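You operate a simulated robot arm through the tools that you are given. There is no shell and no other tool.

You are at the controls of a simulated two-armed robot. One attempt, no reset.

JOB
Lift the rubber roller, set the brake dial to 6 and the spring dial to 50, then lower it.
Fine: the bag machine's yellow lever goes to OFF first and back to ON last; the other levers and dials stay as they are.

It is judged by the outcome, as a careful person would: the job done as asked, and still so three seconds after it is handed in. It fails if anything else is knocked over, pushed out of place, dropped, spilled or broken.

ROBOT AND FRAMES
Two 7-joint arms with fingered hands on one trunk that stands fixed in place. Base frame: the origin is at the foot of the trunk, x ahead of it, y to its left, z up. Units: mm, rad, N and s.
The left shoulder is at [60, 177, 950], the right one opposite. With the tool pointing down near the work surface each hand reaches from about 400 to 960 mm from the base axis, measured 20 degrees to its own side. Payload 4 kg a hand.
Tool frame (each hand has its own): the origin (TCP) lies between the finger pads and is the grasp point; the fingertips stand 37 mm ahead of it; z points along the fingers, y is the line along which they close. The gripper opens to 124 mm. The gripper's body begins 43 mm behind the TCP. The gripper is a hand of 3 fingers: y runs from the thumb to the fingers, the wrist lies at [-15, -108, -202] in the tool frame, and closing takes about 1.5 s.
Orientation is told as [roll, pitch, yaw] about the base's x, y, z axes, in that order, counted from this pose: with the fingers straight down and the wrist toward the robot, the tool's x, y and z point along [0, 1, 0], [1, 0, 0] and [0, 0, -1] of the base frame.

CONTROLS
- The arms move only by the tool move_arm. It takes "left_commands", "right_commands" or both (then of equal length, played together; a hand with none holds still); each is a list of rows, each a list of 6 numbers: the shift along the base's x, y, z in units of 100 mm (1.0 is 100 mm), then the turn, a rotation vector about the base's x, y, z in units of 180 degrees (1.0 is 180 degrees). In form: [[tx, ty, tz, rx, ry, rz], ...]. A call has 1 to 20 rows; each row is the pose to reach, as a shift and turn from the pose commanded when the call began. "left_jaw" and "right_jaw" are, for a hand that has rows, the opening in per cent of the stroke, from 0 (shut) to 100 (fully open), set as the call begins (left out, the last holds). A call with a number of a shift or a turn outside -1 to 1 is refused whole. Each row takes 0.2 s and may step no farther than 50 mm and 0.15 rad from the row before; otherwise, or with a gripper value out of range, the whole call is refused. A pose out of reach is approached as far as the arm can. The call stops where the force on the tool passes 40 N (or 10 N more than at its start, if that is more) or the arm is blocked; 0.2 s more then pass. Each finger travels about 72 mm/s and halts on what it meets, pressing with about 26 N; the grip force reading is that of the motor and also rises with nothing between the fingers. The clock runs only during rows and for 0.2 s after the last one: add rows that repeat a pose to give the fingers time. It gives the time, the measured TCP pose, the force on the tool (base axes), the opening and the grip force at its end, in the units of the frame above (readings bear some noise), with the torque about the TCP (base axes, N m) and any sound that the robot's microphone picked up, and new pictures: "pictures" is both (left out), scene, wrist or none (wrist: the cameras of the hands that moved).
- Cameras (640 x 400 px; columns grow to the right, rows downward): "scene" is now at [51.3, -35.8, 1613.6]; the picture's right is [-0.41, -0.91, 0.00], its down [-0.50, 0.23, -0.84] and it looks along [0.76, -0.34, -0.55] (base axes); focal length 224 px, centre (320, 200). "left" rides on the left gripper at [-64, -76, -137] in its tool frame; the picture's right is [-0.84, -0.26, 0.48], its down [0.48, -0.76, 0.43] and it looks along [0.26, 0.60, 0.76] (tool axes); focal length 256 px, centre (320, 200). "right" rides on the right gripper at [64, -76, -137] in its tool frame; the picture's right is [-0.84, 0.26, -0.48], its down [-0.48, -0.76, 0.43] and it looks along [-0.25, 0.60, 0.76] (tool axes); focal length 256 px, centre (320, 200). There is no depth. A picture from a camera that has moved, and an enlarged one, comes with that camera's place and axes in the base frame and with its lens.
- slide_trunk(by): slides the trunk up (or, below 0, down) by that many mm; the arms and the scene camera ride with it, the base frame stays. It gives what a move gives, with no picture.
- finger_targets(index, middle, thumb_bend, thumb_turn, hand): sets how far each is bent, from 0 (flat) to 100 (curled in); at 30 the hand is open as for a grip, at 70 the pads meet at the TCP. One left out holds its place. A second passes; each finger stops where it meets its share of the squeeze, and holds until it gets a number again. A gripper value or a shape takes the hand back. It gives what a move gives, with no picture; readings hold the bend of each and the force on the fingers (four entries, about 0 where the hand has none), thumb and palm. thumb_turn goes from beside the hand (0) to across from the fingers (100), as for a grip.
- set_grasp(shape, hand): the hand has 3 fingers and takes this shape, open, in about a second: jaw (thumb against the fingers, like two jaws); tri (thumb and two fingers); tip (a fingertip pinch); poke (one finger out to press); point (the index stretched); flat (the hand flat); cup (the hand cupped); fist (a fist). The gripper value then closes the fingers along that shape, each until it touches; the sizes above hold for jaw. It gives what a move gives, with no picture.
- head_to(pan, tilt): turns the head with the scene camera to pan (to the left, within 1.501 rad either way) and tilt (down, from -0.506 to 1.204), counted from straight ahead of the robot. It gives what a move gives, and a new picture of the scene camera.
- zoom(camera, box): a new picture of the part [left, top, right, bottom] of that camera's present view, enlarged. No time passes.
- finish_job(): hands the job in; it is judged then, once.

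Places have to be worked out from the pictures, the camera data and where the tool is seen. Open the grippers and draw the arms clear of the work before you hand the job in, unless the task says otherwise.

The tools are called after "Request:" as name(argument=value, ...) on one line, values as JSON. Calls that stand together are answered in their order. move_arm: Moves the arms, as the interface text tells. Its arguments: {"type":"object","properties":{"left_commands":{"type":"array"},"left_jaw":{"type":"number"},"right_commands":{"type":"array"},"right_jaw":{"type":"number"},"pictures":{"type":"string","enum":["both","scene","wrist","none"]}},"required":[]} The other tools are called the same way: slide_trunk (by) slides the trunk up or down; set_grasp (shape, hand) gives the hand a shape; finger_targets (index, middle, thumb_bend, thumb_turn, hand) moves the fingers one by one; head_to (pan, tilt) turns the head that bears the scene camera; zoom (camera, box) takes an enlarged picture of a part of a camera's view; finish_job () hands the job in.

At the start:

```text
time_s: 0.0
left_position: [583.4, 140.7, 1414.1]
left_orientation: [0.0, 0.001, 0.0]
left_wrist_force: [-0.2, -0.4, -0.6]
left_wrist_torque: [0.0, 0.01, -0.03]
left_opening: 123.8
left_gripper_force: 0.1
left_shape: jaw
left_bend: [30.0, 30.0, 30.0, 98.0]
left_finger forces: [0.0, 0.0, 0.0, 0.1, 0.1, 0.0]
right_position: [617.1, -404.2, 1388.1]
right_orientation: [0.001, 0.0, -0.001]
right_wrist_force: [0.0, -0.1, 1.3]
right_wrist_torque: [-0.01, -0.04, -0.03]
right_opening: 123.4
right_gripper_force: 0.0
right_shape: jaw
right_bend: [30.0, 30.0, 30.0, 98.0]
right_finger forces: [0.0, 0.0, 0.0, 0.0, 0.0, 0.1]
trunk travel left (down, up): [-475.0, 115.0]
head pan, tilt: [-0.424, 0.579]
```

scene: 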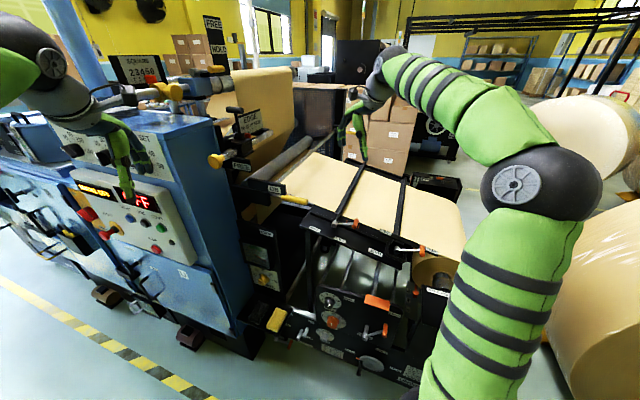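
right: 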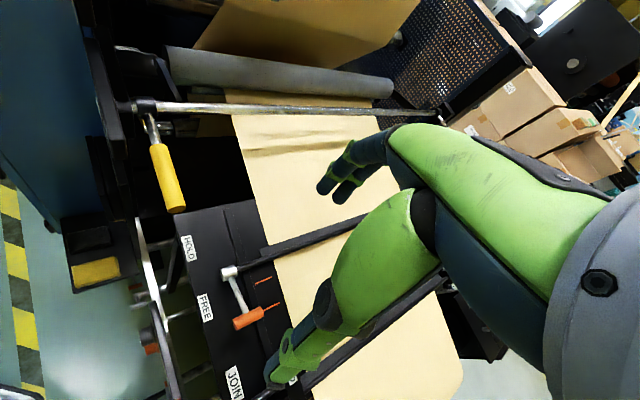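
left: 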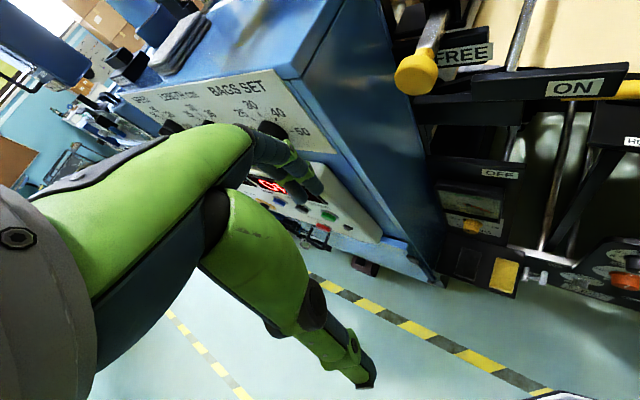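

The scene shows a bag machine with many levers and dials; I'll enlarge parts of the views to read the labels before moving anything.

Request:
zoom(camera="scene", box=[200, 80, 360, 180])

Request:
zoom(camera="scene", box=[220, 180, 380, 280])

Request:
zoom(camera="scene", box=[260, 260, 420, 360])

Request:
zoom(camera="scene", box=[300, 180, 460, 280])

Request:
zoom(camera="scene", box=[60, 50, 220, 150])

Request:
zoom(camera="scene", box=[40, 150, 200, 250])

```text
4.00 times, centred on (280, 130) of scene
camera zoom: at [51.3, -35.8, 1613.6], right [-0.41, -0.91, 0.0], down [-0.5, 0.23, -0.84], along [0.76, -0.34, -0.55], focal length 894 px, centre (480, 480)
```

zoom: 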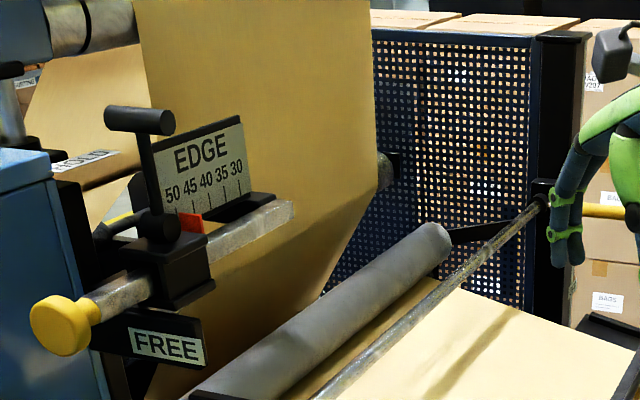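

```text
4.00 times, centred on (300, 230) of scene
camera zoom: at [51.3, -35.8, 1613.6], right [-0.41, -0.91, 0.0], down [-0.5, 0.23, -0.84], along [0.76, -0.34, -0.55], focal length 894 px, centre (400, 80)
```

zoom: 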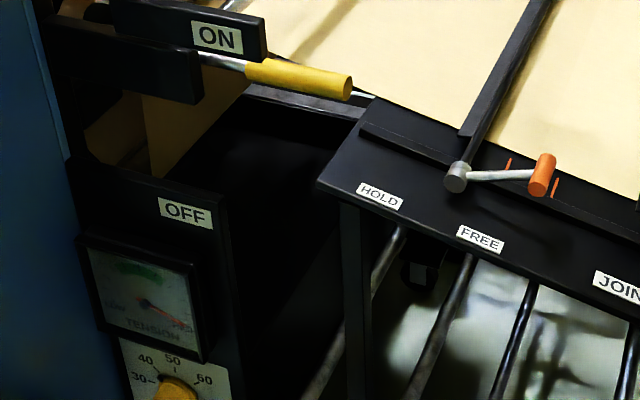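

```text
4.00 times, centred on (340, 310) of scene
camera zoom: at [51.3, -35.8, 1613.6], right [-0.41, -0.91, 0.0], down [-0.5, 0.23, -0.84], along [0.76, -0.34, -0.55], focal length 894 px, centre (240, -240)
```

zoom: 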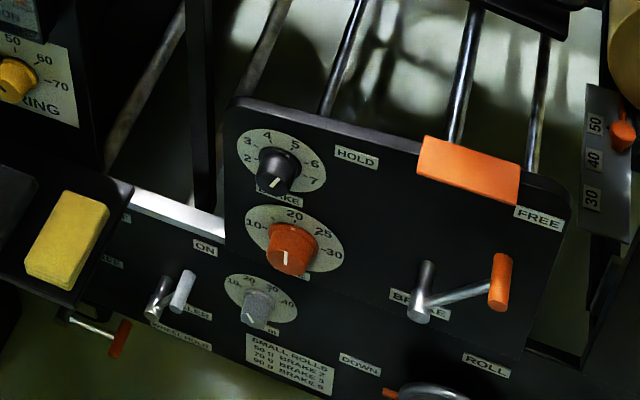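

```text
4.00 times, centred on (380, 230) of scene
camera zoom: at [51.3, -35.8, 1613.6], right [-0.41, -0.91, 0.0], down [-0.5, 0.23, -0.84], along [0.76, -0.34, -0.55], focal length 894 px, centre (80, 80)
```

zoom: 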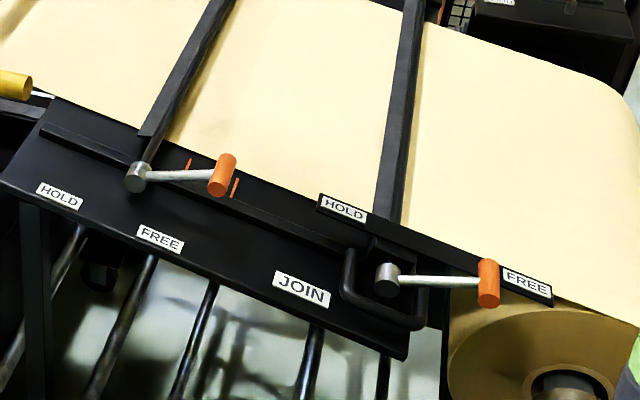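

```text
4.00 times, centred on (140, 100) of scene
camera zoom: at [51.3, -35.8, 1613.6], right [-0.41, -0.91, 0.0], down [-0.5, 0.23, -0.84], along [0.76, -0.34, -0.55], focal length 894 px, centre (1040, 600)
```

zoom: 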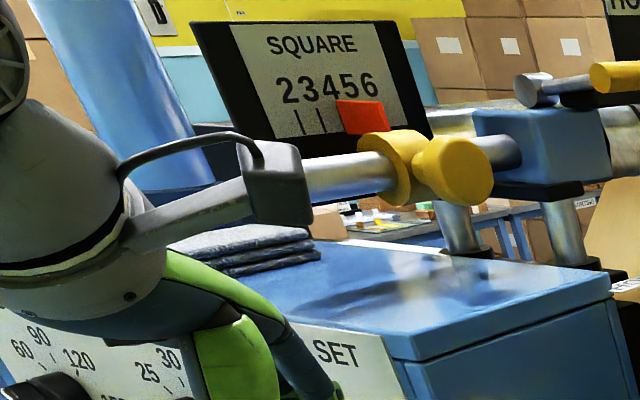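

```text
4.00 times, centred on (120, 200) of scene
camera zoom: at [51.3, -35.8, 1613.6], right [-0.41, -0.91, 0.0], down [-0.5, 0.23, -0.84], along [0.76, -0.34, -0.55], focal length 894 px, centre (1120, 200)
```

zoom: 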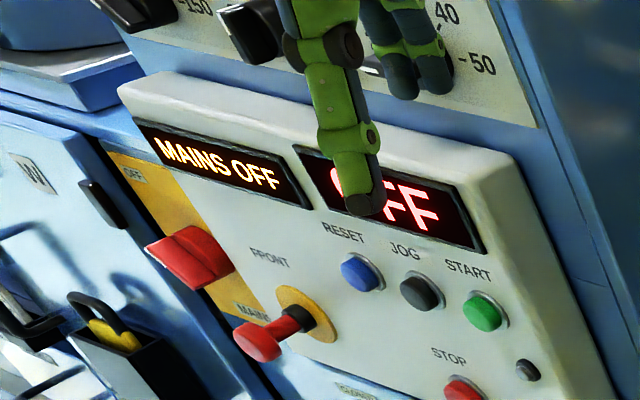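

I'll enlarge the dial panels further to tell the brake and spring dials from the look-alikes.

Request:
zoom(camera="scene", box=[310, 280, 390, 330])

Request:
zoom(camera="scene", box=[230, 230, 310, 280])

Request:
zoom(camera="scene", box=[340, 310, 420, 360])

Request:
zoom(camera="left", box=[380, 0, 640, 162])

Request:
zoom(camera="left", box=[420, 140, 640, 300])

Request:
zoom(camera="right", box=[60, 60, 260, 300])

```text
8.00 times, centred on (350, 305) of scene
camera zoom: at [51.3, -35.8, 1613.6], right [-0.41, -0.91, 0.0], down [-0.5, 0.23, -0.84], along [0.76, -0.34, -0.55], focal length 1788 px, centre (80, -640)
```

zoom: 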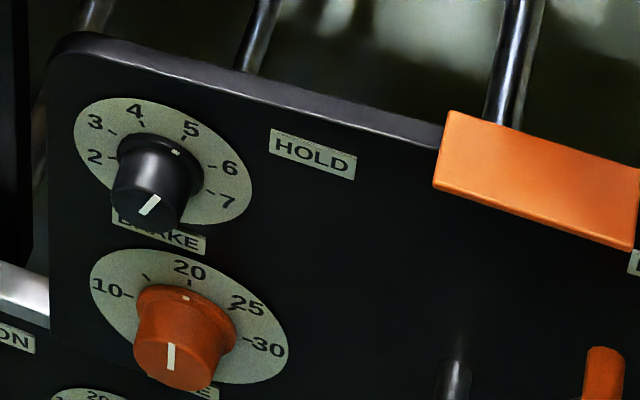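

```text
8.00 times, centred on (270, 255) of scene
camera zoom: at [51.3, -35.8, 1613.6], right [-0.41, -0.91, 0.0], down [-0.5, 0.23, -0.84], along [0.76, -0.34, -0.55], focal length 1788 px, centre (720, -240)
```

zoom: 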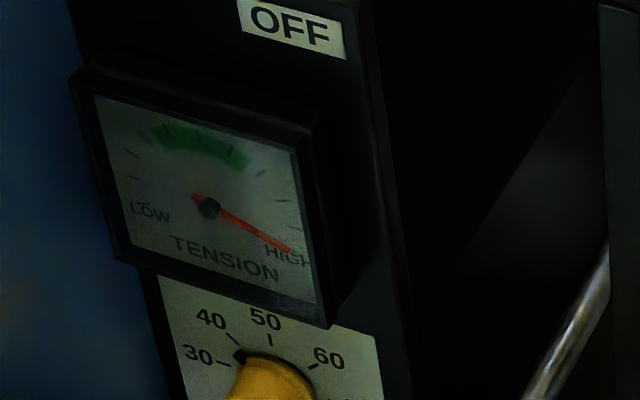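

```text
8.00 times, centred on (380, 335) of scene
camera zoom: at [51.3, -35.8, 1613.6], right [-0.41, -0.91, 0.0], down [-0.5, 0.23, -0.84], along [0.76, -0.34, -0.55], focal length 1788 px, centre (-160, -880)
```

zoom: 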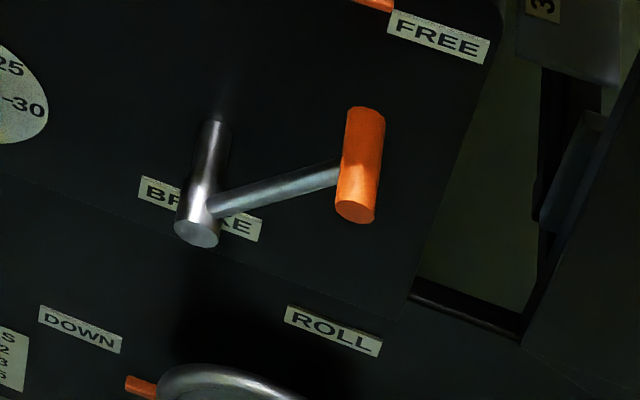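

```text
2.46 times, centred on (510, 81) of left
camera zoom: at [508.7, 78.4, 1550.0], right [-0.26, -0.84, -0.48], down [-0.76, 0.48, -0.43], along [0.6, 0.26, -0.76], focal length 630 px, centre (-148, 493)
```

zoom: 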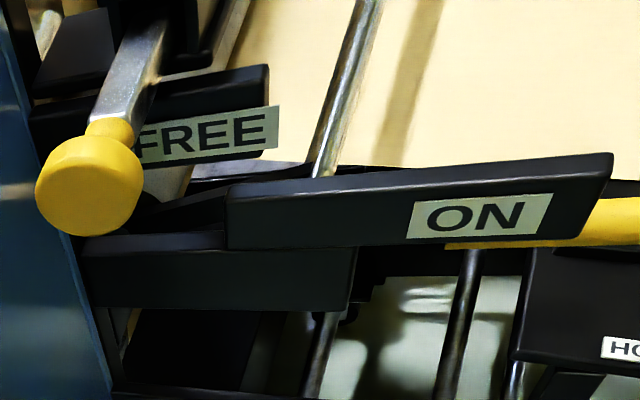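

```text
2.50 times, centred on (530, 220) of left
camera zoom: at [508.7, 78.4, 1550.0], right [-0.26, -0.84, -0.48], down [-0.76, 0.48, -0.43], along [0.6, 0.26, -0.76], focal length 640 px, centre (-205, 150)
```

zoom: 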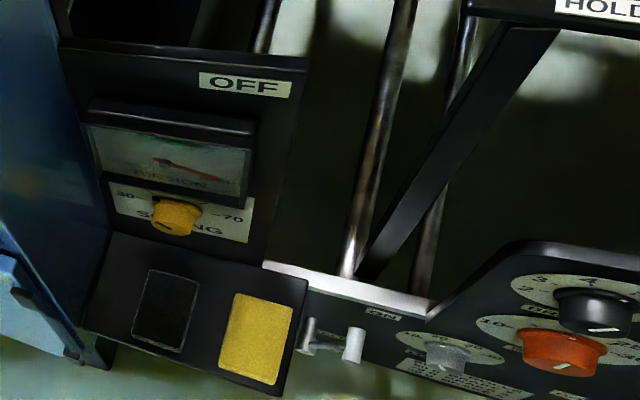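

```text
1.67 times, centred on (160, 180) of right
camera zoom: at [541.0, -340.9, 1525.0], right [0.26, -0.84, 0.48], down [-0.76, -0.48, -0.43], along [0.6, -0.25, -0.76], focal length 427 px, centre (587, 233)
```

zoom: 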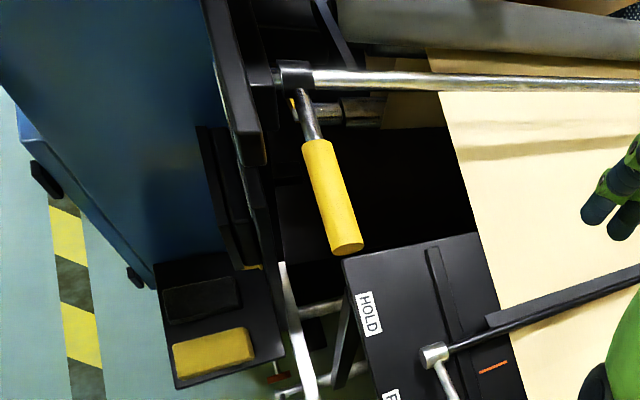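

The black dial (2–7) is labelled BRAKE and the yellow one (30–70) SPRING; the yellow lever sits by the ON plate with OFF lower down. I'll zoom much tighter on each of these for precise locations and pointer readings.

Request:
zoom(camera="scene", box=[310, 285, 350, 310])

Request:
zoom(camera="scene", box=[245, 260, 285, 285])

Request:
zoom(camera="scene", box=[230, 160, 326, 220])

Request:
zoom(camera="left", box=[460, 200, 540, 250])

Request:
zoom(camera="left", box=[580, 230, 640, 268])

Request:
zoom(camera="right", box=[110, 90, 206, 150])

```text
16.00 times, centred on (330, 298) of scene
camera zoom: at [51.3, -35.8, 1613.6], right [-0.41, -0.91, 0.0], down [-0.5, 0.23, -0.84], along [0.76, -0.34, -0.55], focal length 3576 px, centre (160, -1360)
```

zoom: 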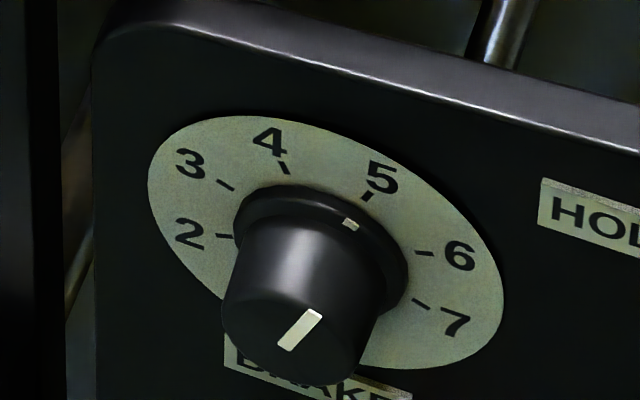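

```text
16.00 times, centred on (265, 272) of scene
camera zoom: at [51.3, -35.8, 1613.6], right [-0.41, -0.91, 0.0], down [-0.5, 0.23, -0.84], along [0.76, -0.34, -0.55], focal length 3576 px, centre (1200, -960)
```

zoom: 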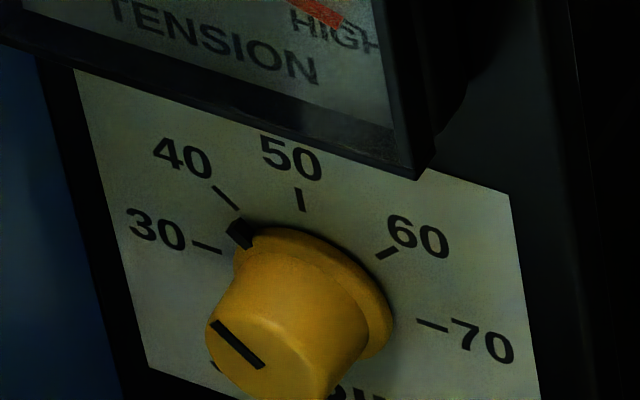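

```text
6.67 times, centred on (278, 190) of scene
camera zoom: at [51.3, -35.8, 1613.6], right [-0.41, -0.91, 0.0], down [-0.5, 0.23, -0.84], along [0.76, -0.34, -0.55], focal length 1490 px, centre (600, 267)
```

zoom: 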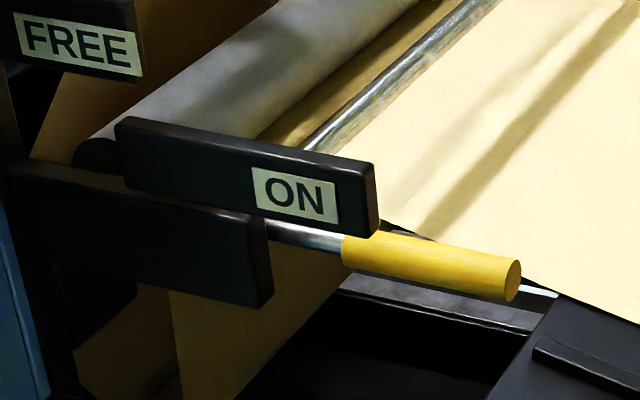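

```text
8.00 times, centred on (500, 225) of left
camera zoom: at [508.7, 78.4, 1550.0], right [-0.26, -0.84, -0.48], down [-0.76, 0.48, -0.43], along [0.6, 0.26, -0.76], focal length 2048 px, centre (-1120, 0)
```

zoom: 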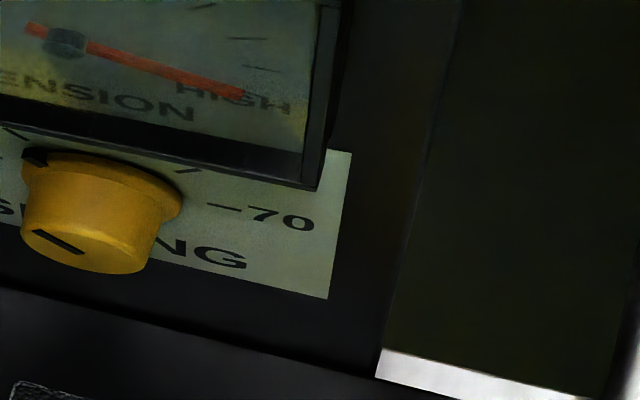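

```text
10.53 times, centred on (610, 249) of left
camera zoom: at [508.7, 78.4, 1550.0], right [-0.26, -0.84, -0.48], down [-0.76, 0.48, -0.43], along [0.6, 0.26, -0.76], focal length 2695 px, centre (-2733, -316)
```

zoom: 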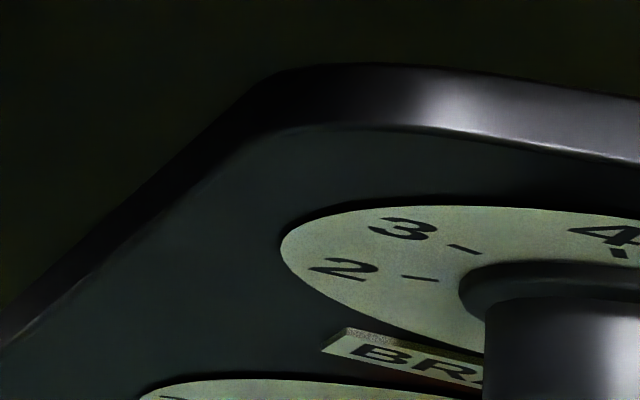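

```text
6.67 times, centred on (158, 120) of right
camera zoom: at [541.0, -340.9, 1525.0], right [0.26, -0.84, 0.48], down [-0.76, -0.48, -0.43], along [0.6, -0.25, -0.76], focal length 1707 px, centre (1400, 733)
```

zoom: 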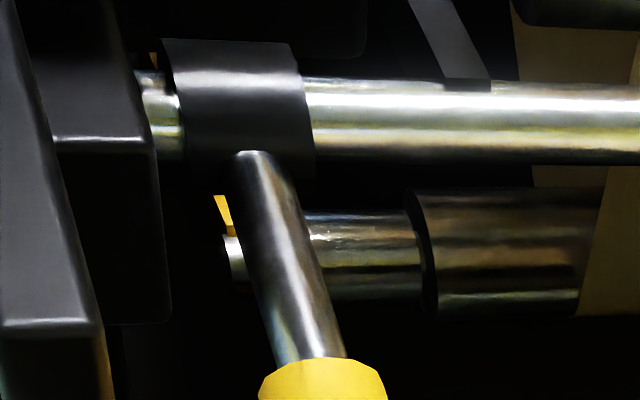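

Measurements: handle of the yellow lever runs from about (766,-196,1152) to (692,-267,1156), pivoting about a rod near (827,-137,1146); the machine face looks along (-0.69,0.72,0). The brake dial reads 5 near (543,-295,705) and spring 40 near (791,-67,705); both need +45° clockwise. I first turn the right hand to point along (0.69,-0.72,0) while well above everything.

Request:
move_arm(right_commands=[[0, 0.071, 0, -0.0143, -0.0336, -0.0143], [0, 0.143, 0, -0.0287, -0.0672, -0.0287], [0, 0.214, 0, -0.043, -0.1008, -0.043], [0, 0.286, 0, -0.0573, -0.1344, -0.0573], [0, 0.357, 0, -0.0716, -0.168, -0.0716], [0, 0.429, 0, -0.086, -0.2016, -0.086], [0, 0.5, 0, -0.1003, -0.2352, -0.1003], [0, 0.571, 0, -0.1146, -0.2687, -0.1146], [0, 0.643, 0, -0.129, -0.3023, -0.129], [0, 0.714, 0, -0.1433, -0.3359, -0.1433], [0, 0.786, 0, -0.1576, -0.3695, -0.1576], [0, 0.857, 0, -0.1719, -0.4031, -0.1719], [0, 0.929, 0, -0.1863, -0.4367, -0.1863], [0, 1.0, 0, -0.2006, -0.4703, -0.2006]])

```text
time_s: 3.0
left_position: [583.3, 141.1, 1412.0]
left_orientation: [-0.001, 0.001, 0.0]
left_wrist_force: [0.9, -0.4, 0.5]
left_wrist_torque: [-0.01, 0.0, 0.02]
left_opening: 123.8
left_gripper_force: 0.1
left_shape: jaw
left_bend: [30.0, 30.0, 30.0, 98.0]
left_finger forces: [0.1, 0.0, 0.1, 0.0, 0.0, 0.0]
right_position: [618.4, -303.4, 1387.6]
right_orientation: [2.811, -1.568, 2.664]
right_wrist_force: [-0.1, 0.2, 0.2]
right_wrist_torque: [0.03, -0.01, -0.02]
right_opening: 123.9
right_gripper_force: 0.0
right_shape: jaw
right_bend: [30.0, 30.0, 30.0, 98.0]
right_finger forces: [0.0, 0.1, 0.1, 0.0, 0.0, 0.0]
trunk travel left (down, up): [-475.0, 115.0]
head pan, tilt: [-0.424, 0.579]
camera scene: at [52.1, -35.6, 1613.6], right [-0.41, -0.91, 0.0], down [-0.5, 0.23, -0.84], along [0.76, -0.34, -0.55], focal length 224 px, centre (320, 200)
camera right: at [569.9, -162.2, 1312.3], right [-0.94, -0.23, 0.26], down [-0.05, -0.65, -0.76], along [0.34, -0.73, 0.6], focal length 256 px, centre (320, 200)
```

scene: 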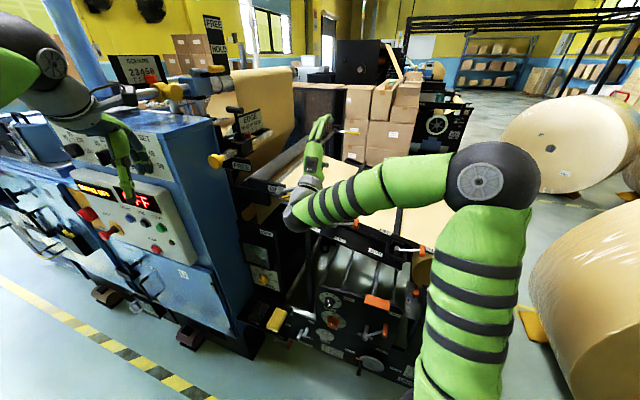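
right: 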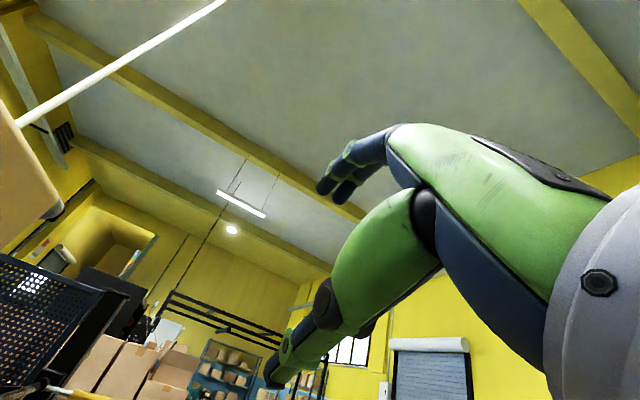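

The hand takes that pose fine. Now I draw it back to the operator's side of the plates and start down toward the lever's height.

Request:
move_arm(right_commands=[[-0.1, 0.25, 0, 0, 0, 0], [-0.2, 0.5, 0, 0, 0, 0], [-0.3, 0.75, 0, 0, 0, 0], [-0.4, 1.0, 0, 0, 0, 0], [-0.4, 1.0, -0.3, 0, 0, 0], [-0.4, 1.0, -0.65, 0, 0, 0], [-0.4, 1.0, -1.0, 0, 0, 0]], pictures="none")

Request:
move_arm(right_commands=[[0.0, 0.2, -0.3, 0, 0, 0], [0.1, 0.4, -0.6, 0, 0, 0], [0.2, 0.5, -0.8, 0, 0, 0], [0.3, 0.56, -1.0, 0, 0, 0]])

```text
time_s: 4.6
left_position: [584.3, 140.7, 1412.1]
left_orientation: [-0.001, -0.002, 0.002]
left_wrist_force: [-1.1, -0.5, -0.1]
left_wrist_torque: [-0.03, 0.02, 0.01]
left_opening: 123.8
left_gripper_force: 0.0
left_shape: jaw
left_bend: [30.0, 30.0, 30.0, 98.0]
left_finger forces: [0.1, 0.1, 0.0, 0.1, 0.1, 0.0]
right_position: [577.0, -202.7, 1286.0]
right_orientation: [2.418, -1.57, 3.058]
right_wrist_force: [0.6, 0.0, 0.5]
right_wrist_torque: [0.01, -0.02, -0.04]
right_opening: 123.8
right_gripper_force: 0.0
right_shape: jaw
right_bend: [30.0, 30.0, 30.0, 98.0]
right_finger forces: [0.0, 0.0, 0.1, 0.0, 0.0, 0.0]
trunk travel left (down, up): [-475.0, 115.0]
head pan, tilt: [-0.424, 0.579]
```

```text
time_s: 5.6
left_position: [583.4, 141.2, 1412.5]
left_orientation: [0.0, 0.001, 0.001]
left_wrist_force: [-0.2, -0.2, 0.5]
left_wrist_torque: [0.0, 0.0, 0.0]
left_opening: 123.7
left_gripper_force: 0.0
left_shape: jaw
left_bend: [30.0, 30.0, 30.0, 98.0]
left_finger forces: [0.0, 0.0, 0.0, 0.0, 0.0, 0.0]
right_position: [607.1, -147.7, 1188.5]
right_orientation: [-1.075, -1.571, 0.269]
right_wrist_force: [-0.1, 0.2, -0.5]
right_wrist_torque: [0.02, -0.01, 0.0]
right_opening: 123.6
right_gripper_force: 0.1
right_shape: jaw
right_bend: [30.0, 30.0, 30.0, 98.0]
right_finger forces: [0.1, 0.1, 0.0, 0.1, 0.0, 0.1]
trunk travel left (down, up): [-475.0, 115.0]
head pan, tilt: [-0.424, 0.579]
camera scene: at [51.8, -35.5, 1613.6], right [-0.41, -0.91, 0.0], down [-0.5, 0.22, -0.84], along [0.76, -0.34, -0.55], focal length 224 px, centre (320, 200)
camera right: at [558.0, -5.9, 1112.0], right [-0.94, -0.23, 0.26], down [-0.05, -0.65, -0.76], along [0.34, -0.73, 0.6], focal length 256 px, centre (320, 200)
```

scene: 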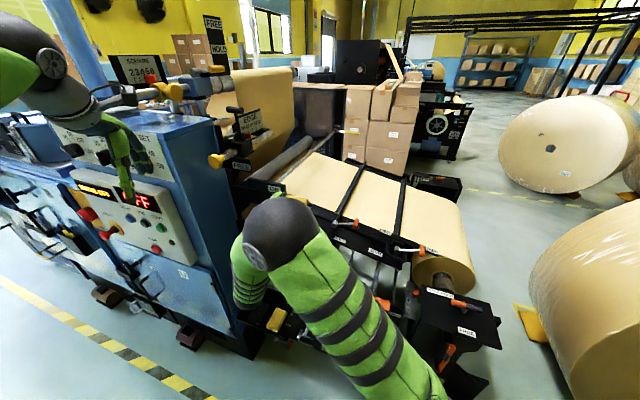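
right: 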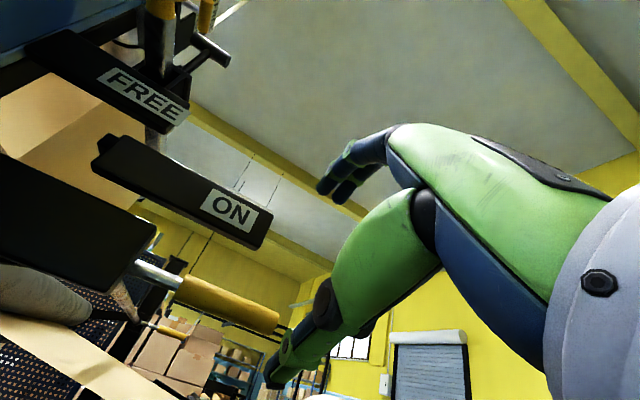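

The wrist view confirms the lever tip just ahead and to the left of the fingers, with the ON plate above it. I narrow the opening, drop to lever height and advance part way along the approach direction.

Request:
move_arm(right_commands=[[0, 0, -0.18, 0, 0, 0], [0, 0, -0.36, 0, 0, 0], [0.09, -0.12, -0.36, 0, 0, 0], [0.19, -0.24, -0.36, 0, 0, 0], [0.28, -0.36, -0.36, 0, 0, 0], [0.37, -0.475, -0.36, 0, 0, 0], [0.37, -0.475, -0.36, 0, 0, 0]], right_jaw=45)

Request:
zoom(camera="left", box=[440, 0, 640, 125])

Request:
zoom(camera="scene", box=[230, 150, 330, 212])

```text
time_s: 7.2
left_position: [584.3, 140.9, 1412.8]
left_orientation: [-0.001, 0.001, 0.002]
left_wrist_force: [-0.5, -0.2, 0.3]
left_wrist_torque: [0.0, 0.01, 0.0]
left_opening: 123.5
left_gripper_force: 0.1
left_shape: jaw
left_bend: [30.0, 30.0, 30.0, 98.0]
left_finger forces: [0.0, 0.0, 0.0, 0.0, 0.0, 0.0]
right_position: [644.3, -194.1, 1152.1]
right_orientation: [-2.038, -1.571, 1.232]
right_wrist_force: [-0.3, -1.0, -0.8]
right_wrist_torque: [0.03, 0.0, 0.01]
right_opening: 56.4
right_gripper_force: 0.2
right_shape: jaw
right_bend: [44.0, 48.0, 57.0, 100.0]
right_finger forces: [0.0, 0.0, 0.0, 0.1, 0.0, 0.0]
trunk travel left (down, up): [-475.0, 115.0]
head pan, tilt: [-0.424, 0.579]
camera scene: at [51.3, -35.6, 1613.6], right [-0.41, -0.91, 0.0], down [-0.5, 0.23, -0.84], along [0.76, -0.34, -0.55], focal length 224 px, centre (320, 200)
camera right: at [594.6, -53.7, 1076.6], right [-0.94, -0.23, 0.26], down [-0.05, -0.65, -0.76], along [0.34, -0.72, 0.6], focal length 256 px, centre (320, 200)
```

scene: 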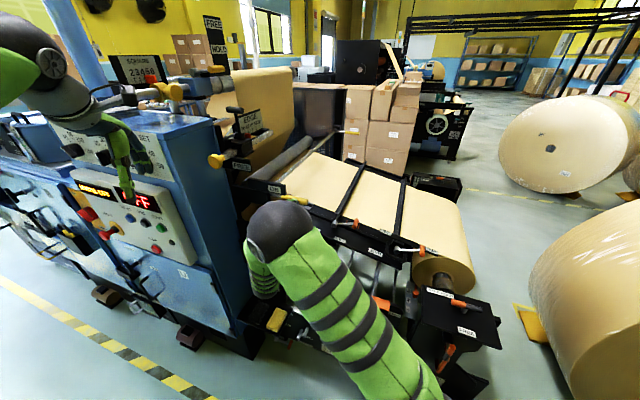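
right: 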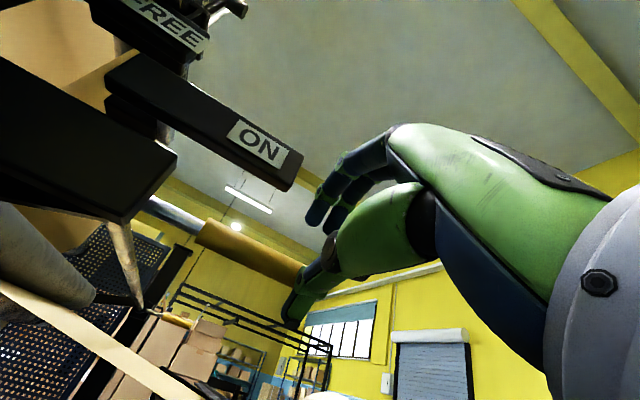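

```text
3.20 times, centred on (540, 62) of left
camera zoom: at [508.7, 78.6, 1550.0], right [-0.26, -0.84, -0.48], down [-0.76, 0.48, -0.43], along [0.6, 0.26, -0.76], focal length 819 px, centre (-384, 640)
```

zoom: 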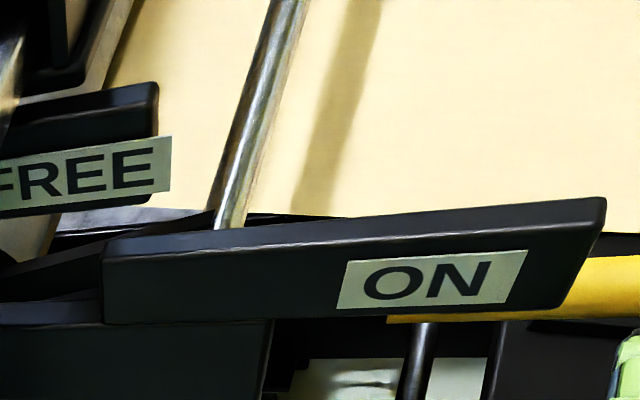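

```text
6.40 times, centred on (280, 181) of scene
camera zoom: at [51.3, -35.6, 1613.6], right [-0.41, -0.91, 0.0], down [-0.5, 0.23, -0.84], along [0.76, -0.34, -0.55], focal length 1430 px, centre (576, 322)
```

zoom: 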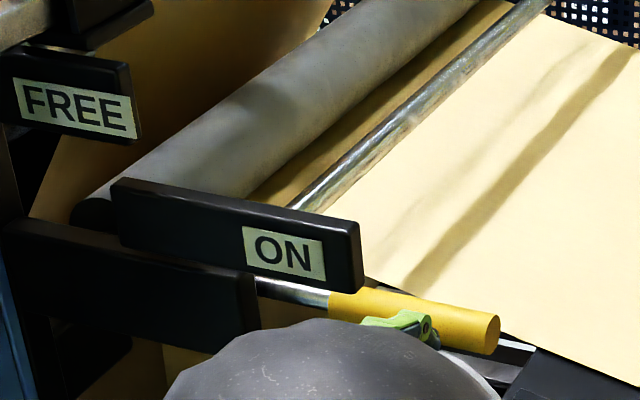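

The handle sits midway between thumb and fingers in the wrist view, and my triangulated tip projects where it is seen. I advance 62 mm along the approach so that the handle lies between the finger ends.

Request:
move_arm(right_commands=[[0.09, -0.09, 0, 0, 0, 0], [0.17, -0.18, 0, 0, 0, 0], [0.26, -0.27, 0, 0, 0, 0], [0.34, -0.36, 0, 0, 0, 0], [0.43, -0.45, 0, 0, 0, 0]])

Request:
zoom(camera="scene", box=[230, 150, 330, 212])

Request:
zoom(camera="right", box=[160, 130, 420, 292])

```text
time_s: 8.4
left_position: [583.9, 139.5, 1413.8]
left_orientation: [-0.001, 0.0, 0.001]
left_wrist_force: [0.4, 0.8, -0.3]
left_wrist_torque: [-0.03, -0.02, -0.04]
left_opening: 123.7
left_gripper_force: 0.0
left_shape: jaw
left_bend: [30.0, 30.0, 30.0, 98.0]
left_finger forces: [0.0, 0.0, 0.0, 0.0, 0.0, 0.0]
right_position: [688.1, -239.9, 1151.6]
right_orientation: [-1.374, -1.572, 0.567]
right_wrist_force: [0.5, 0.0, 0.0]
right_wrist_torque: [0.02, -0.01, 0.01]
right_opening: 56.3
right_gripper_force: 0.0
right_shape: jaw
right_bend: [44.0, 48.0, 57.0, 100.0]
right_finger forces: [0.1, 0.0, 0.1, 0.1, 0.1, 0.0]
trunk travel left (down, up): [-475.0, 115.0]
head pan, tilt: [-0.424, 0.579]
camera scene: at [51.5, -36.0, 1613.6], right [-0.41, -0.91, 0.0], down [-0.5, 0.23, -0.84], along [0.76, -0.34, -0.55], focal length 224 px, centre (320, 200)
camera right: at [639.5, -98.8, 1076.3], right [-0.94, -0.23, 0.26], down [-0.05, -0.65, -0.76], along [0.34, -0.73, 0.6], focal length 256 px, centre (320, 200)
```

scene: 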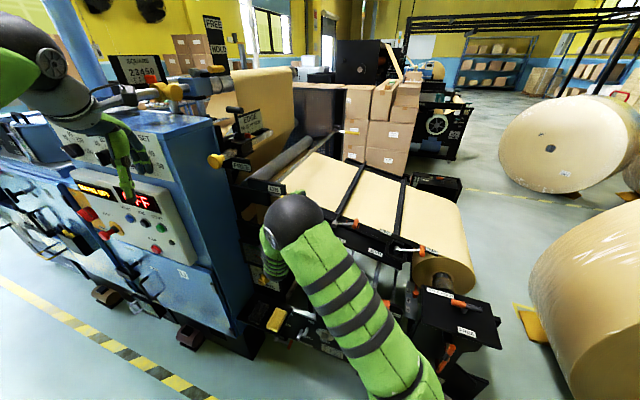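
right: 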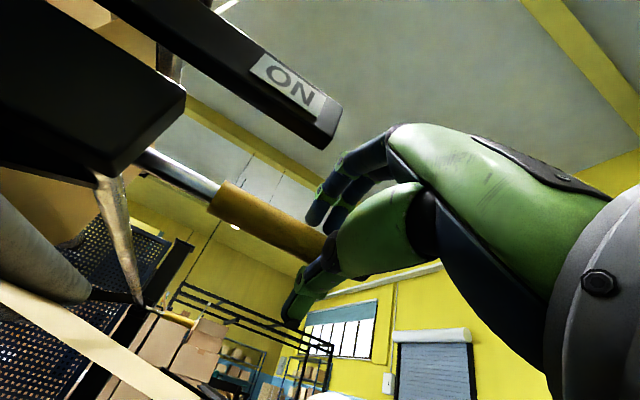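

```text
6.40 times, centred on (280, 181) of scene
camera zoom: at [51.5, -36.0, 1613.6], right [-0.41, -0.91, 0.0], down [-0.5, 0.23, -0.84], along [0.76, -0.34, -0.55], focal length 1430 px, centre (576, 322)
```

zoom: 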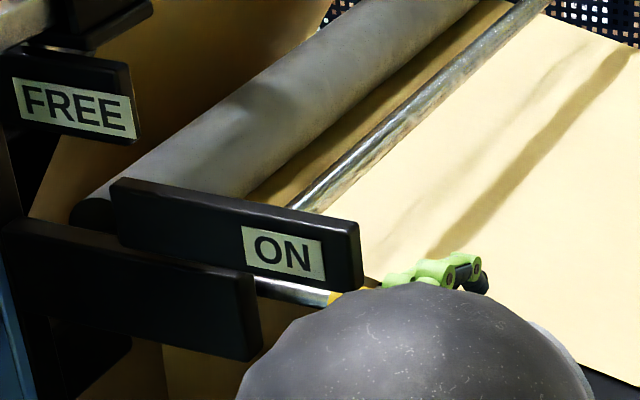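

```text
2.46 times, centred on (290, 211) of right
camera zoom: at [639.5, -98.8, 1076.3], right [-0.94, -0.23, 0.26], down [-0.05, -0.65, -0.76], along [0.34, -0.73, 0.6], focal length 630 px, centre (394, 173)
```

zoom: 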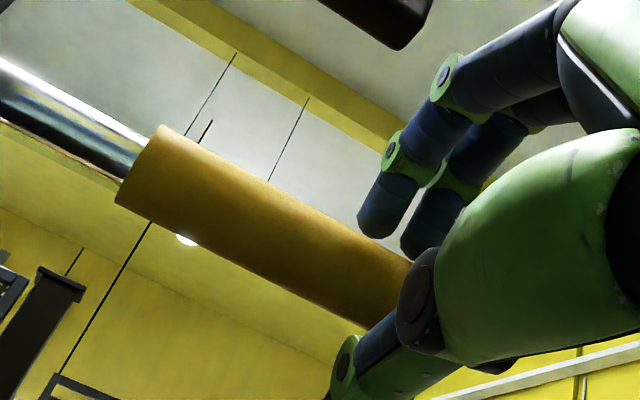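

The handle is between thumb and fingers with no contact yet. I now push down along the lever's arc about its pivot, turning the hand a little with it, in small steps while watching the force.

Request:
move_arm(right_commands=[[-0.007, 0.007, -0.08, 0, 0, 0], [-0.014, 0.014, -0.166, 0, 0, 0], [-0.016, 0.027, -0.235, 0.004, -0.004, 0], [-0.018, 0.039, -0.3, 0.0077, -0.008, 0], [0.005, 0.06, -0.4, 0.0135, -0.014, 0], [0.028, 0.082, -0.501, 0.0192, -0.0201, 0], [0.05, 0.105, -0.57, 0.024, -0.025, 0], [0.074, 0.127, -0.636, 0.0288, -0.0301, 0], [0.104, 0.156, -0.7, 0.0336, -0.0351, 0], [0.134, 0.185, -0.759, 0.0385, -0.0401, 0]])

Request:
zoom(camera="scene", box=[230, 140, 340, 209])

Request:
zoom(camera="right", box=[100, 80, 420, 280])

```text
time_s: 10.6
left_position: [583.1, 140.9, 1412.1]
left_orientation: [-0.001, 0.0, 0.002]
left_wrist_force: [-1.1, -0.1, 0.1]
left_wrist_torque: [-0.01, -0.02, -0.01]
left_opening: 123.6
left_gripper_force: 0.0
left_shape: jaw
left_bend: [30.0, 30.0, 30.0, 98.0]
left_finger forces: [0.0, 0.1, 0.0, 0.0, 0.1, 0.1]
right_position: [699.9, -222.4, 1076.0]
right_orientation: [1.57, -1.397, -2.375]
right_wrist_force: [-1.5, -1.6, 1.1]
right_wrist_torque: [0.04, -0.06, -0.07]
right_opening: 57.1
right_gripper_force: 0.1
right_shape: jaw
right_bend: [43.0, 48.0, 57.0, 100.0]
right_finger forces: [2.1, 0.0, 0.0, 0.1, 0.1, 0.1]
trunk travel left (down, up): [-475.0, 115.0]
head pan, tilt: [-0.424, 0.579]
camera scene: at [51.2, -35.9, 1613.6], right [-0.41, -0.91, 0.0], down [-0.5, 0.23, -0.84], along [0.76, -0.34, -0.55], focal length 224 px, centre (320, 200)
camera right: at [659.8, -71.7, 1013.0], right [-0.96, -0.25, 0.11], down [0.05, -0.55, -0.83], along [0.27, -0.79, 0.54], focal length 256 px, centre (320, 200)
```

scene: 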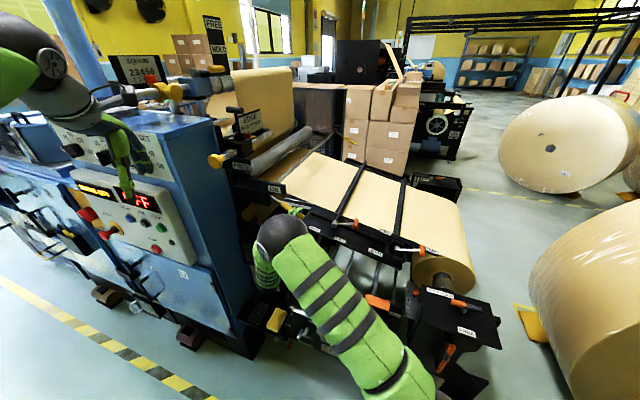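
right: 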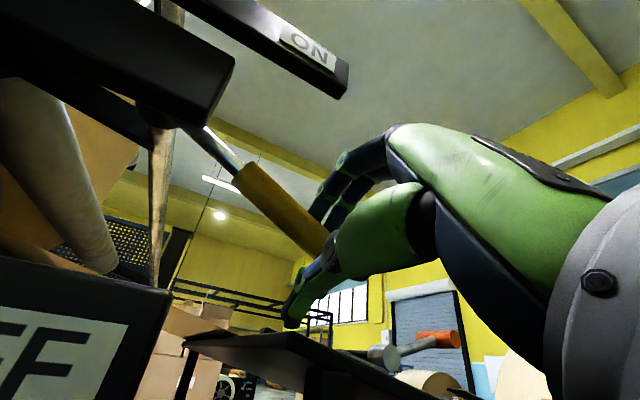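

```text
5.80 times, centred on (285, 174) of scene
camera zoom: at [51.2, -35.9, 1613.6], right [-0.41, -0.91, 0.0], down [-0.5, 0.23, -0.84], along [0.76, -0.34, -0.55], focal length 1296 px, centre (523, 348)
```

zoom: 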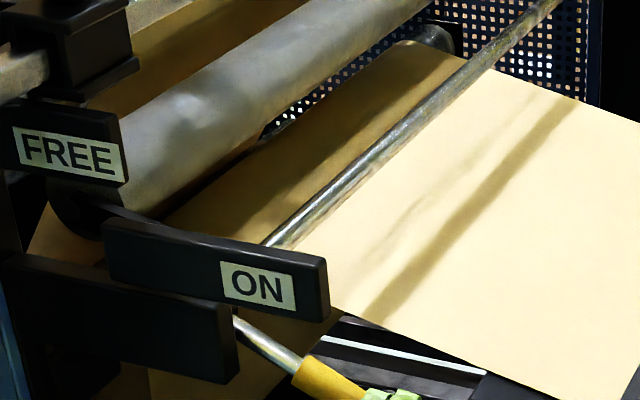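

```text
2.00 times, centred on (260, 180) of right
camera zoom: at [659.8, -71.7, 1013.0], right [-0.96, -0.25, 0.11], down [0.05, -0.55, -0.83], along [0.27, -0.79, 0.54], focal length 512 px, centre (440, 240)
```

zoom: 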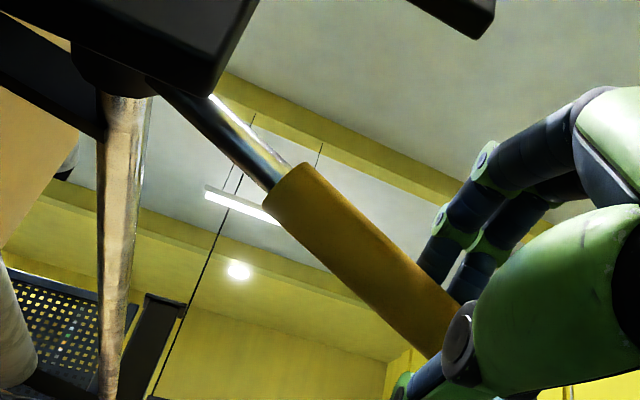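

The lever turns easily and the grey roller is visibly rising. I continue down the arc, staying clear of the table corner, to find the OFF end.

Request:
move_arm(right_commands=[[0.063, 0.06, -0.045, 0.0058, -0.006, 0], [0.113, 0.109, -0.095, 0.0115, -0.012, 0], [0.149, 0.143, -0.145, 0.0154, -0.016, 0], [0.186, 0.178, -0.194, 0.0192, -0.0201, 0], [0.222, 0.212, -0.24, 0.025, -0.0261, 0], [0.258, 0.247, -0.287, 0.0308, -0.0321, 0], [0.296, 0.284, -0.33, 0.0365, -0.0381, 0], [0.334, 0.32, -0.37, 0.0423, -0.0441, 0]])

Request:
zoom(camera="scene", box=[230, 140, 340, 209])

Request:
zoom(camera="right", box=[100, 80, 420, 280])

```text
time_s: 12.4
left_position: [584.0, 139.9, 1413.1]
left_orientation: [-0.001, 0.001, 0.002]
left_wrist_force: [0.4, -0.4, 0.3]
left_wrist_torque: [-0.02, 0.04, 0.01]
left_opening: 123.5
left_gripper_force: 0.0
left_shape: jaw
left_bend: [30.0, 30.0, 30.0, 98.0]
left_finger forces: [0.0, 0.1, 0.0, 0.1, 0.0, 0.0]
right_position: [742.2, -187.2, 1041.0]
right_orientation: [1.562, -1.207, -2.373]
right_wrist_force: [-2.6, -3.1, -0.9]
right_wrist_torque: [0.07, -0.09, -0.07]
right_opening: 56.9
right_gripper_force: 0.0
right_shape: jaw
right_bend: [43.0, 48.0, 57.0, 100.0]
right_finger forces: [2.9, 0.1, 0.0, 0.0, 0.0, 0.0]
right hand out of reach, approached as far as the arm can: row 7, 8
trunk travel left (down, up): [-475.0, 115.0]
head pan, tilt: [-0.424, 0.579]
camera scene: at [51.3, -36.0, 1613.6], right [-0.41, -0.91, 0.0], down [-0.5, 0.23, -0.84], along [0.76, -0.34, -0.55], focal length 224 px, centre (320, 200)
camera right: at [709.4, -28.8, 993.2], right [-0.97, -0.25, -0.06], down [0.17, -0.44, -0.88], along [0.2, -0.86, 0.47], focal length 256 px, centre (320, 200)
```

scene: 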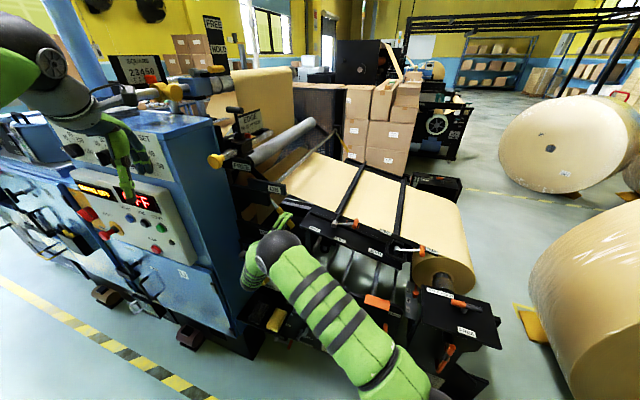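
right: 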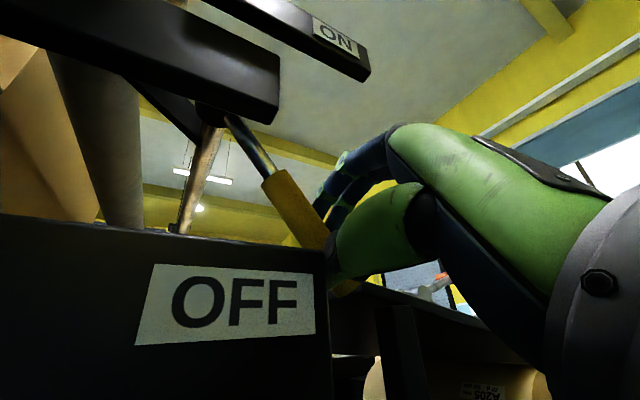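

```text
5.80 times, centred on (285, 174) of scene
camera zoom: at [51.3, -36.0, 1613.6], right [-0.41, -0.91, 0.0], down [-0.5, 0.23, -0.84], along [0.76, -0.34, -0.55], focal length 1296 px, centre (523, 348)
```

zoom: 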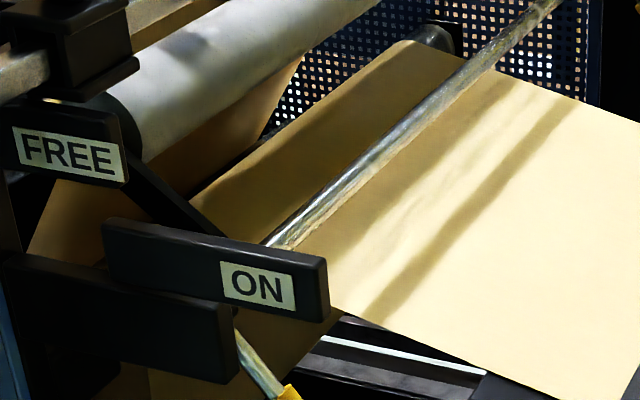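

```text
2.00 times, centred on (260, 180) of right
camera zoom: at [709.4, -28.8, 993.2], right [-0.97, -0.25, -0.06], down [0.17, -0.44, -0.88], along [0.2, -0.86, 0.47], focal length 512 px, centre (440, 240)
```

zoom: 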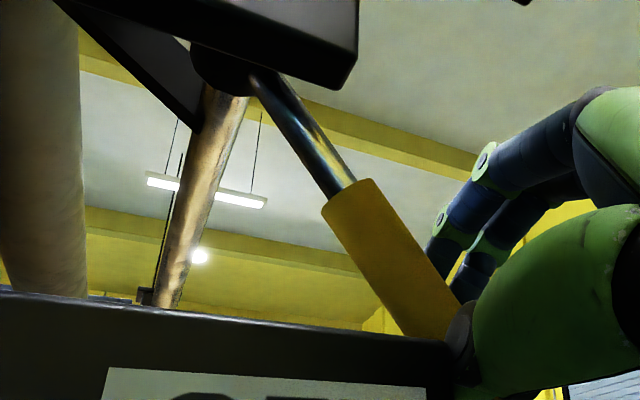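

The lever is at about 42° below horizontal with the roller clearly up, but the right arm ran into its limit and no end stop was felt yet. I ease the fingers up slightly to see whether the lever stays put on its own.

Request:
move_arm(right_commands=[[-0.04, -0.04, 0.03, 0, 0, 0], [-0.08, -0.08, 0.06, 0, 0, 0], [-0.08, -0.08, 0.06, 0, 0, 0]], pictures="wrist")

Request:
zoom(camera="right", box=[100, 80, 420, 280])

```text
time_s: 13.2
left_position: [583.2, 140.8, 1412.4]
left_orientation: [0.0, 0.0, 0.002]
left_wrist_force: [-0.2, -0.2, 0.0]
left_wrist_torque: [0.0, 0.01, 0.01]
left_opening: 123.4
left_gripper_force: 0.0
left_shape: jaw
left_bend: [30.0, 30.0, 30.0, 98.0]
left_finger forces: [0.1, 0.0, 0.0, 0.0, 0.0, 0.0]
right_position: [740.5, -192.3, 1049.5]
right_orientation: [1.563, -1.207, -2.373]
right_wrist_force: [0.5, 0.3, 0.2]
right_wrist_torque: [-0.01, -0.03, 0.02]
right_opening: 56.0
right_gripper_force: 0.1
right_shape: jaw
right_bend: [44.0, 48.0, 57.0, 100.0]
right_finger forces: [0.0, 0.0, 0.1, 0.0, 0.0, 0.0]
right hand out of reach, approached as far as the arm can: row 1, 2, 3
trunk travel left (down, up): [-475.0, 115.0]
head pan, tilt: [-0.424, 0.579]
camera right: at [708.2, -34.5, 1002.3], right [-0.97, -0.25, -0.06], down [0.17, -0.44, -0.88], along [0.2, -0.86, 0.47], focal length 256 px, centre (320, 200)
```

right: 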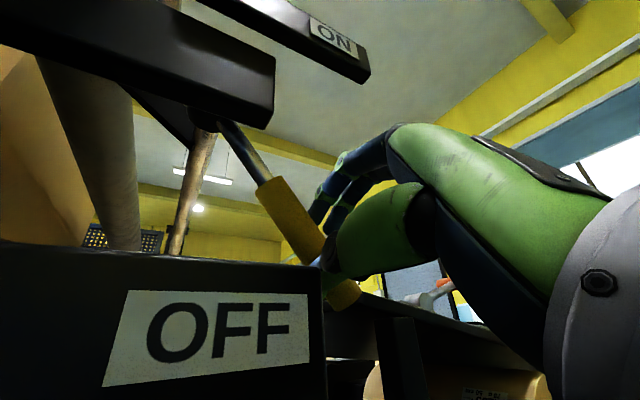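

```text
2.00 times, centred on (260, 180) of right
camera zoom: at [708.2, -34.5, 1002.3], right [-0.97, -0.25, -0.06], down [0.17, -0.44, -0.88], along [0.2, -0.86, 0.47], focal length 512 px, centre (440, 240)
```

zoom: 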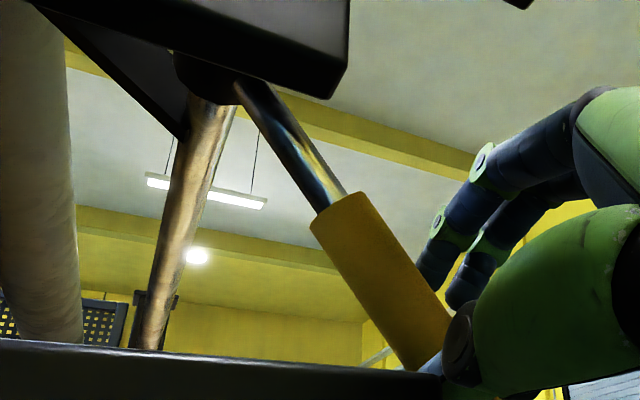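

The lever stays where left, so friction holds it. I withdraw the right hand straight back, undo its roll and close the fingers, so I can press the lever further from above with less wrist bend.

Request:
move_arm(right_commands=[[-0.16, 0.17, 0, 0, 0, 0], [-0.32, 0.34, 0, 0, 0, 0], [-0.48, 0.5, 0, 0, 0, 0], [-0.55, 0.58, 0.1, -0.027, 0.0281, 0], [-0.6, 0.6, 0.2, -0.0539, 0.0561, 0], [-0.6, 0.6, 0.3, -0.0808, 0.0842, 0]], pictures="wrist")

Request:
zoom(camera="scene", box=[220, 150, 360, 238])

```text
time_s: 14.6
left_position: [583.4, 141.2, 1411.9]
left_orientation: [0.001, 0.0, 0.001]
left_wrist_force: [-0.4, 0.4, -0.5]
left_wrist_torque: [-0.01, 0.03, 0.01]
left_opening: 123.8
left_gripper_force: 0.0
left_shape: jaw
left_bend: [30.0, 30.0, 30.0, 98.0]
left_finger forces: [0.0, 0.1, 0.1, 0.1, 0.1, 0.1]
right_position: [681.6, -130.9, 1081.3]
right_orientation: [-1.584, -1.568, 0.777]
right_wrist_force: [0.4, 0.8, -0.4]
right_wrist_torque: [0.0, -0.02, 0.0]
right_opening: 55.8
right_gripper_force: 0.2
right_shape: jaw
right_bend: [44.0, 48.0, 57.0, 100.0]
right_finger forces: [0.0, 0.1, 0.0, 0.1, 0.1, 0.1]
right hand out of reach, approached as far as the arm can: row 1, 2, 3
trunk travel left (down, up): [-475.0, 115.0]
head pan, tilt: [-0.424, 0.579]
camera right: at [631.5, 10.4, 1004.3], right [-0.94, -0.23, 0.26], down [-0.05, -0.65, -0.76], along [0.34, -0.72, 0.6], focal length 256 px, centre (320, 200)
```

right: 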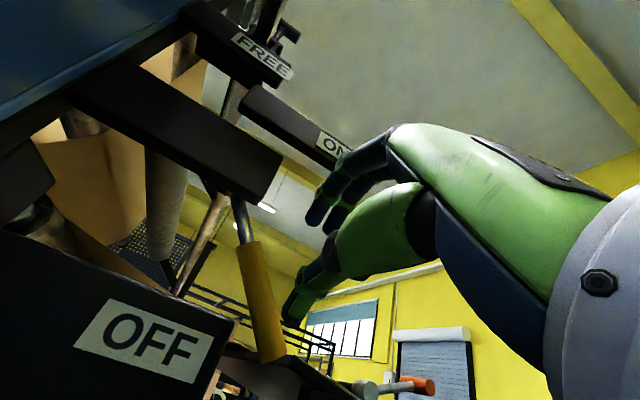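

```text
4.55 times, centred on (290, 194) of scene
camera zoom: at [51.3, -35.8, 1613.6], right [-0.41, -0.91, 0.0], down [-0.5, 0.23, -0.84], along [0.76, -0.34, -0.55], focal length 1016 px, centre (456, 227)
```

zoom: 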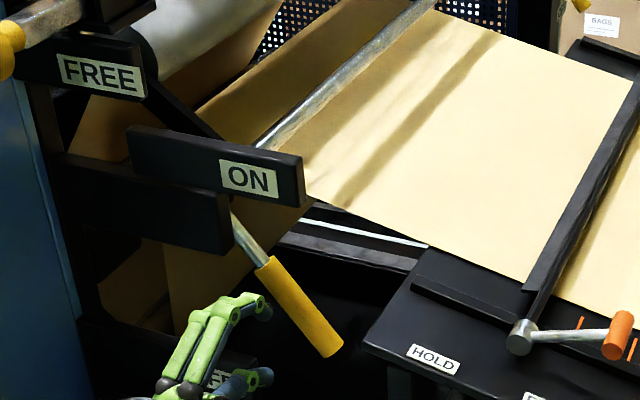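

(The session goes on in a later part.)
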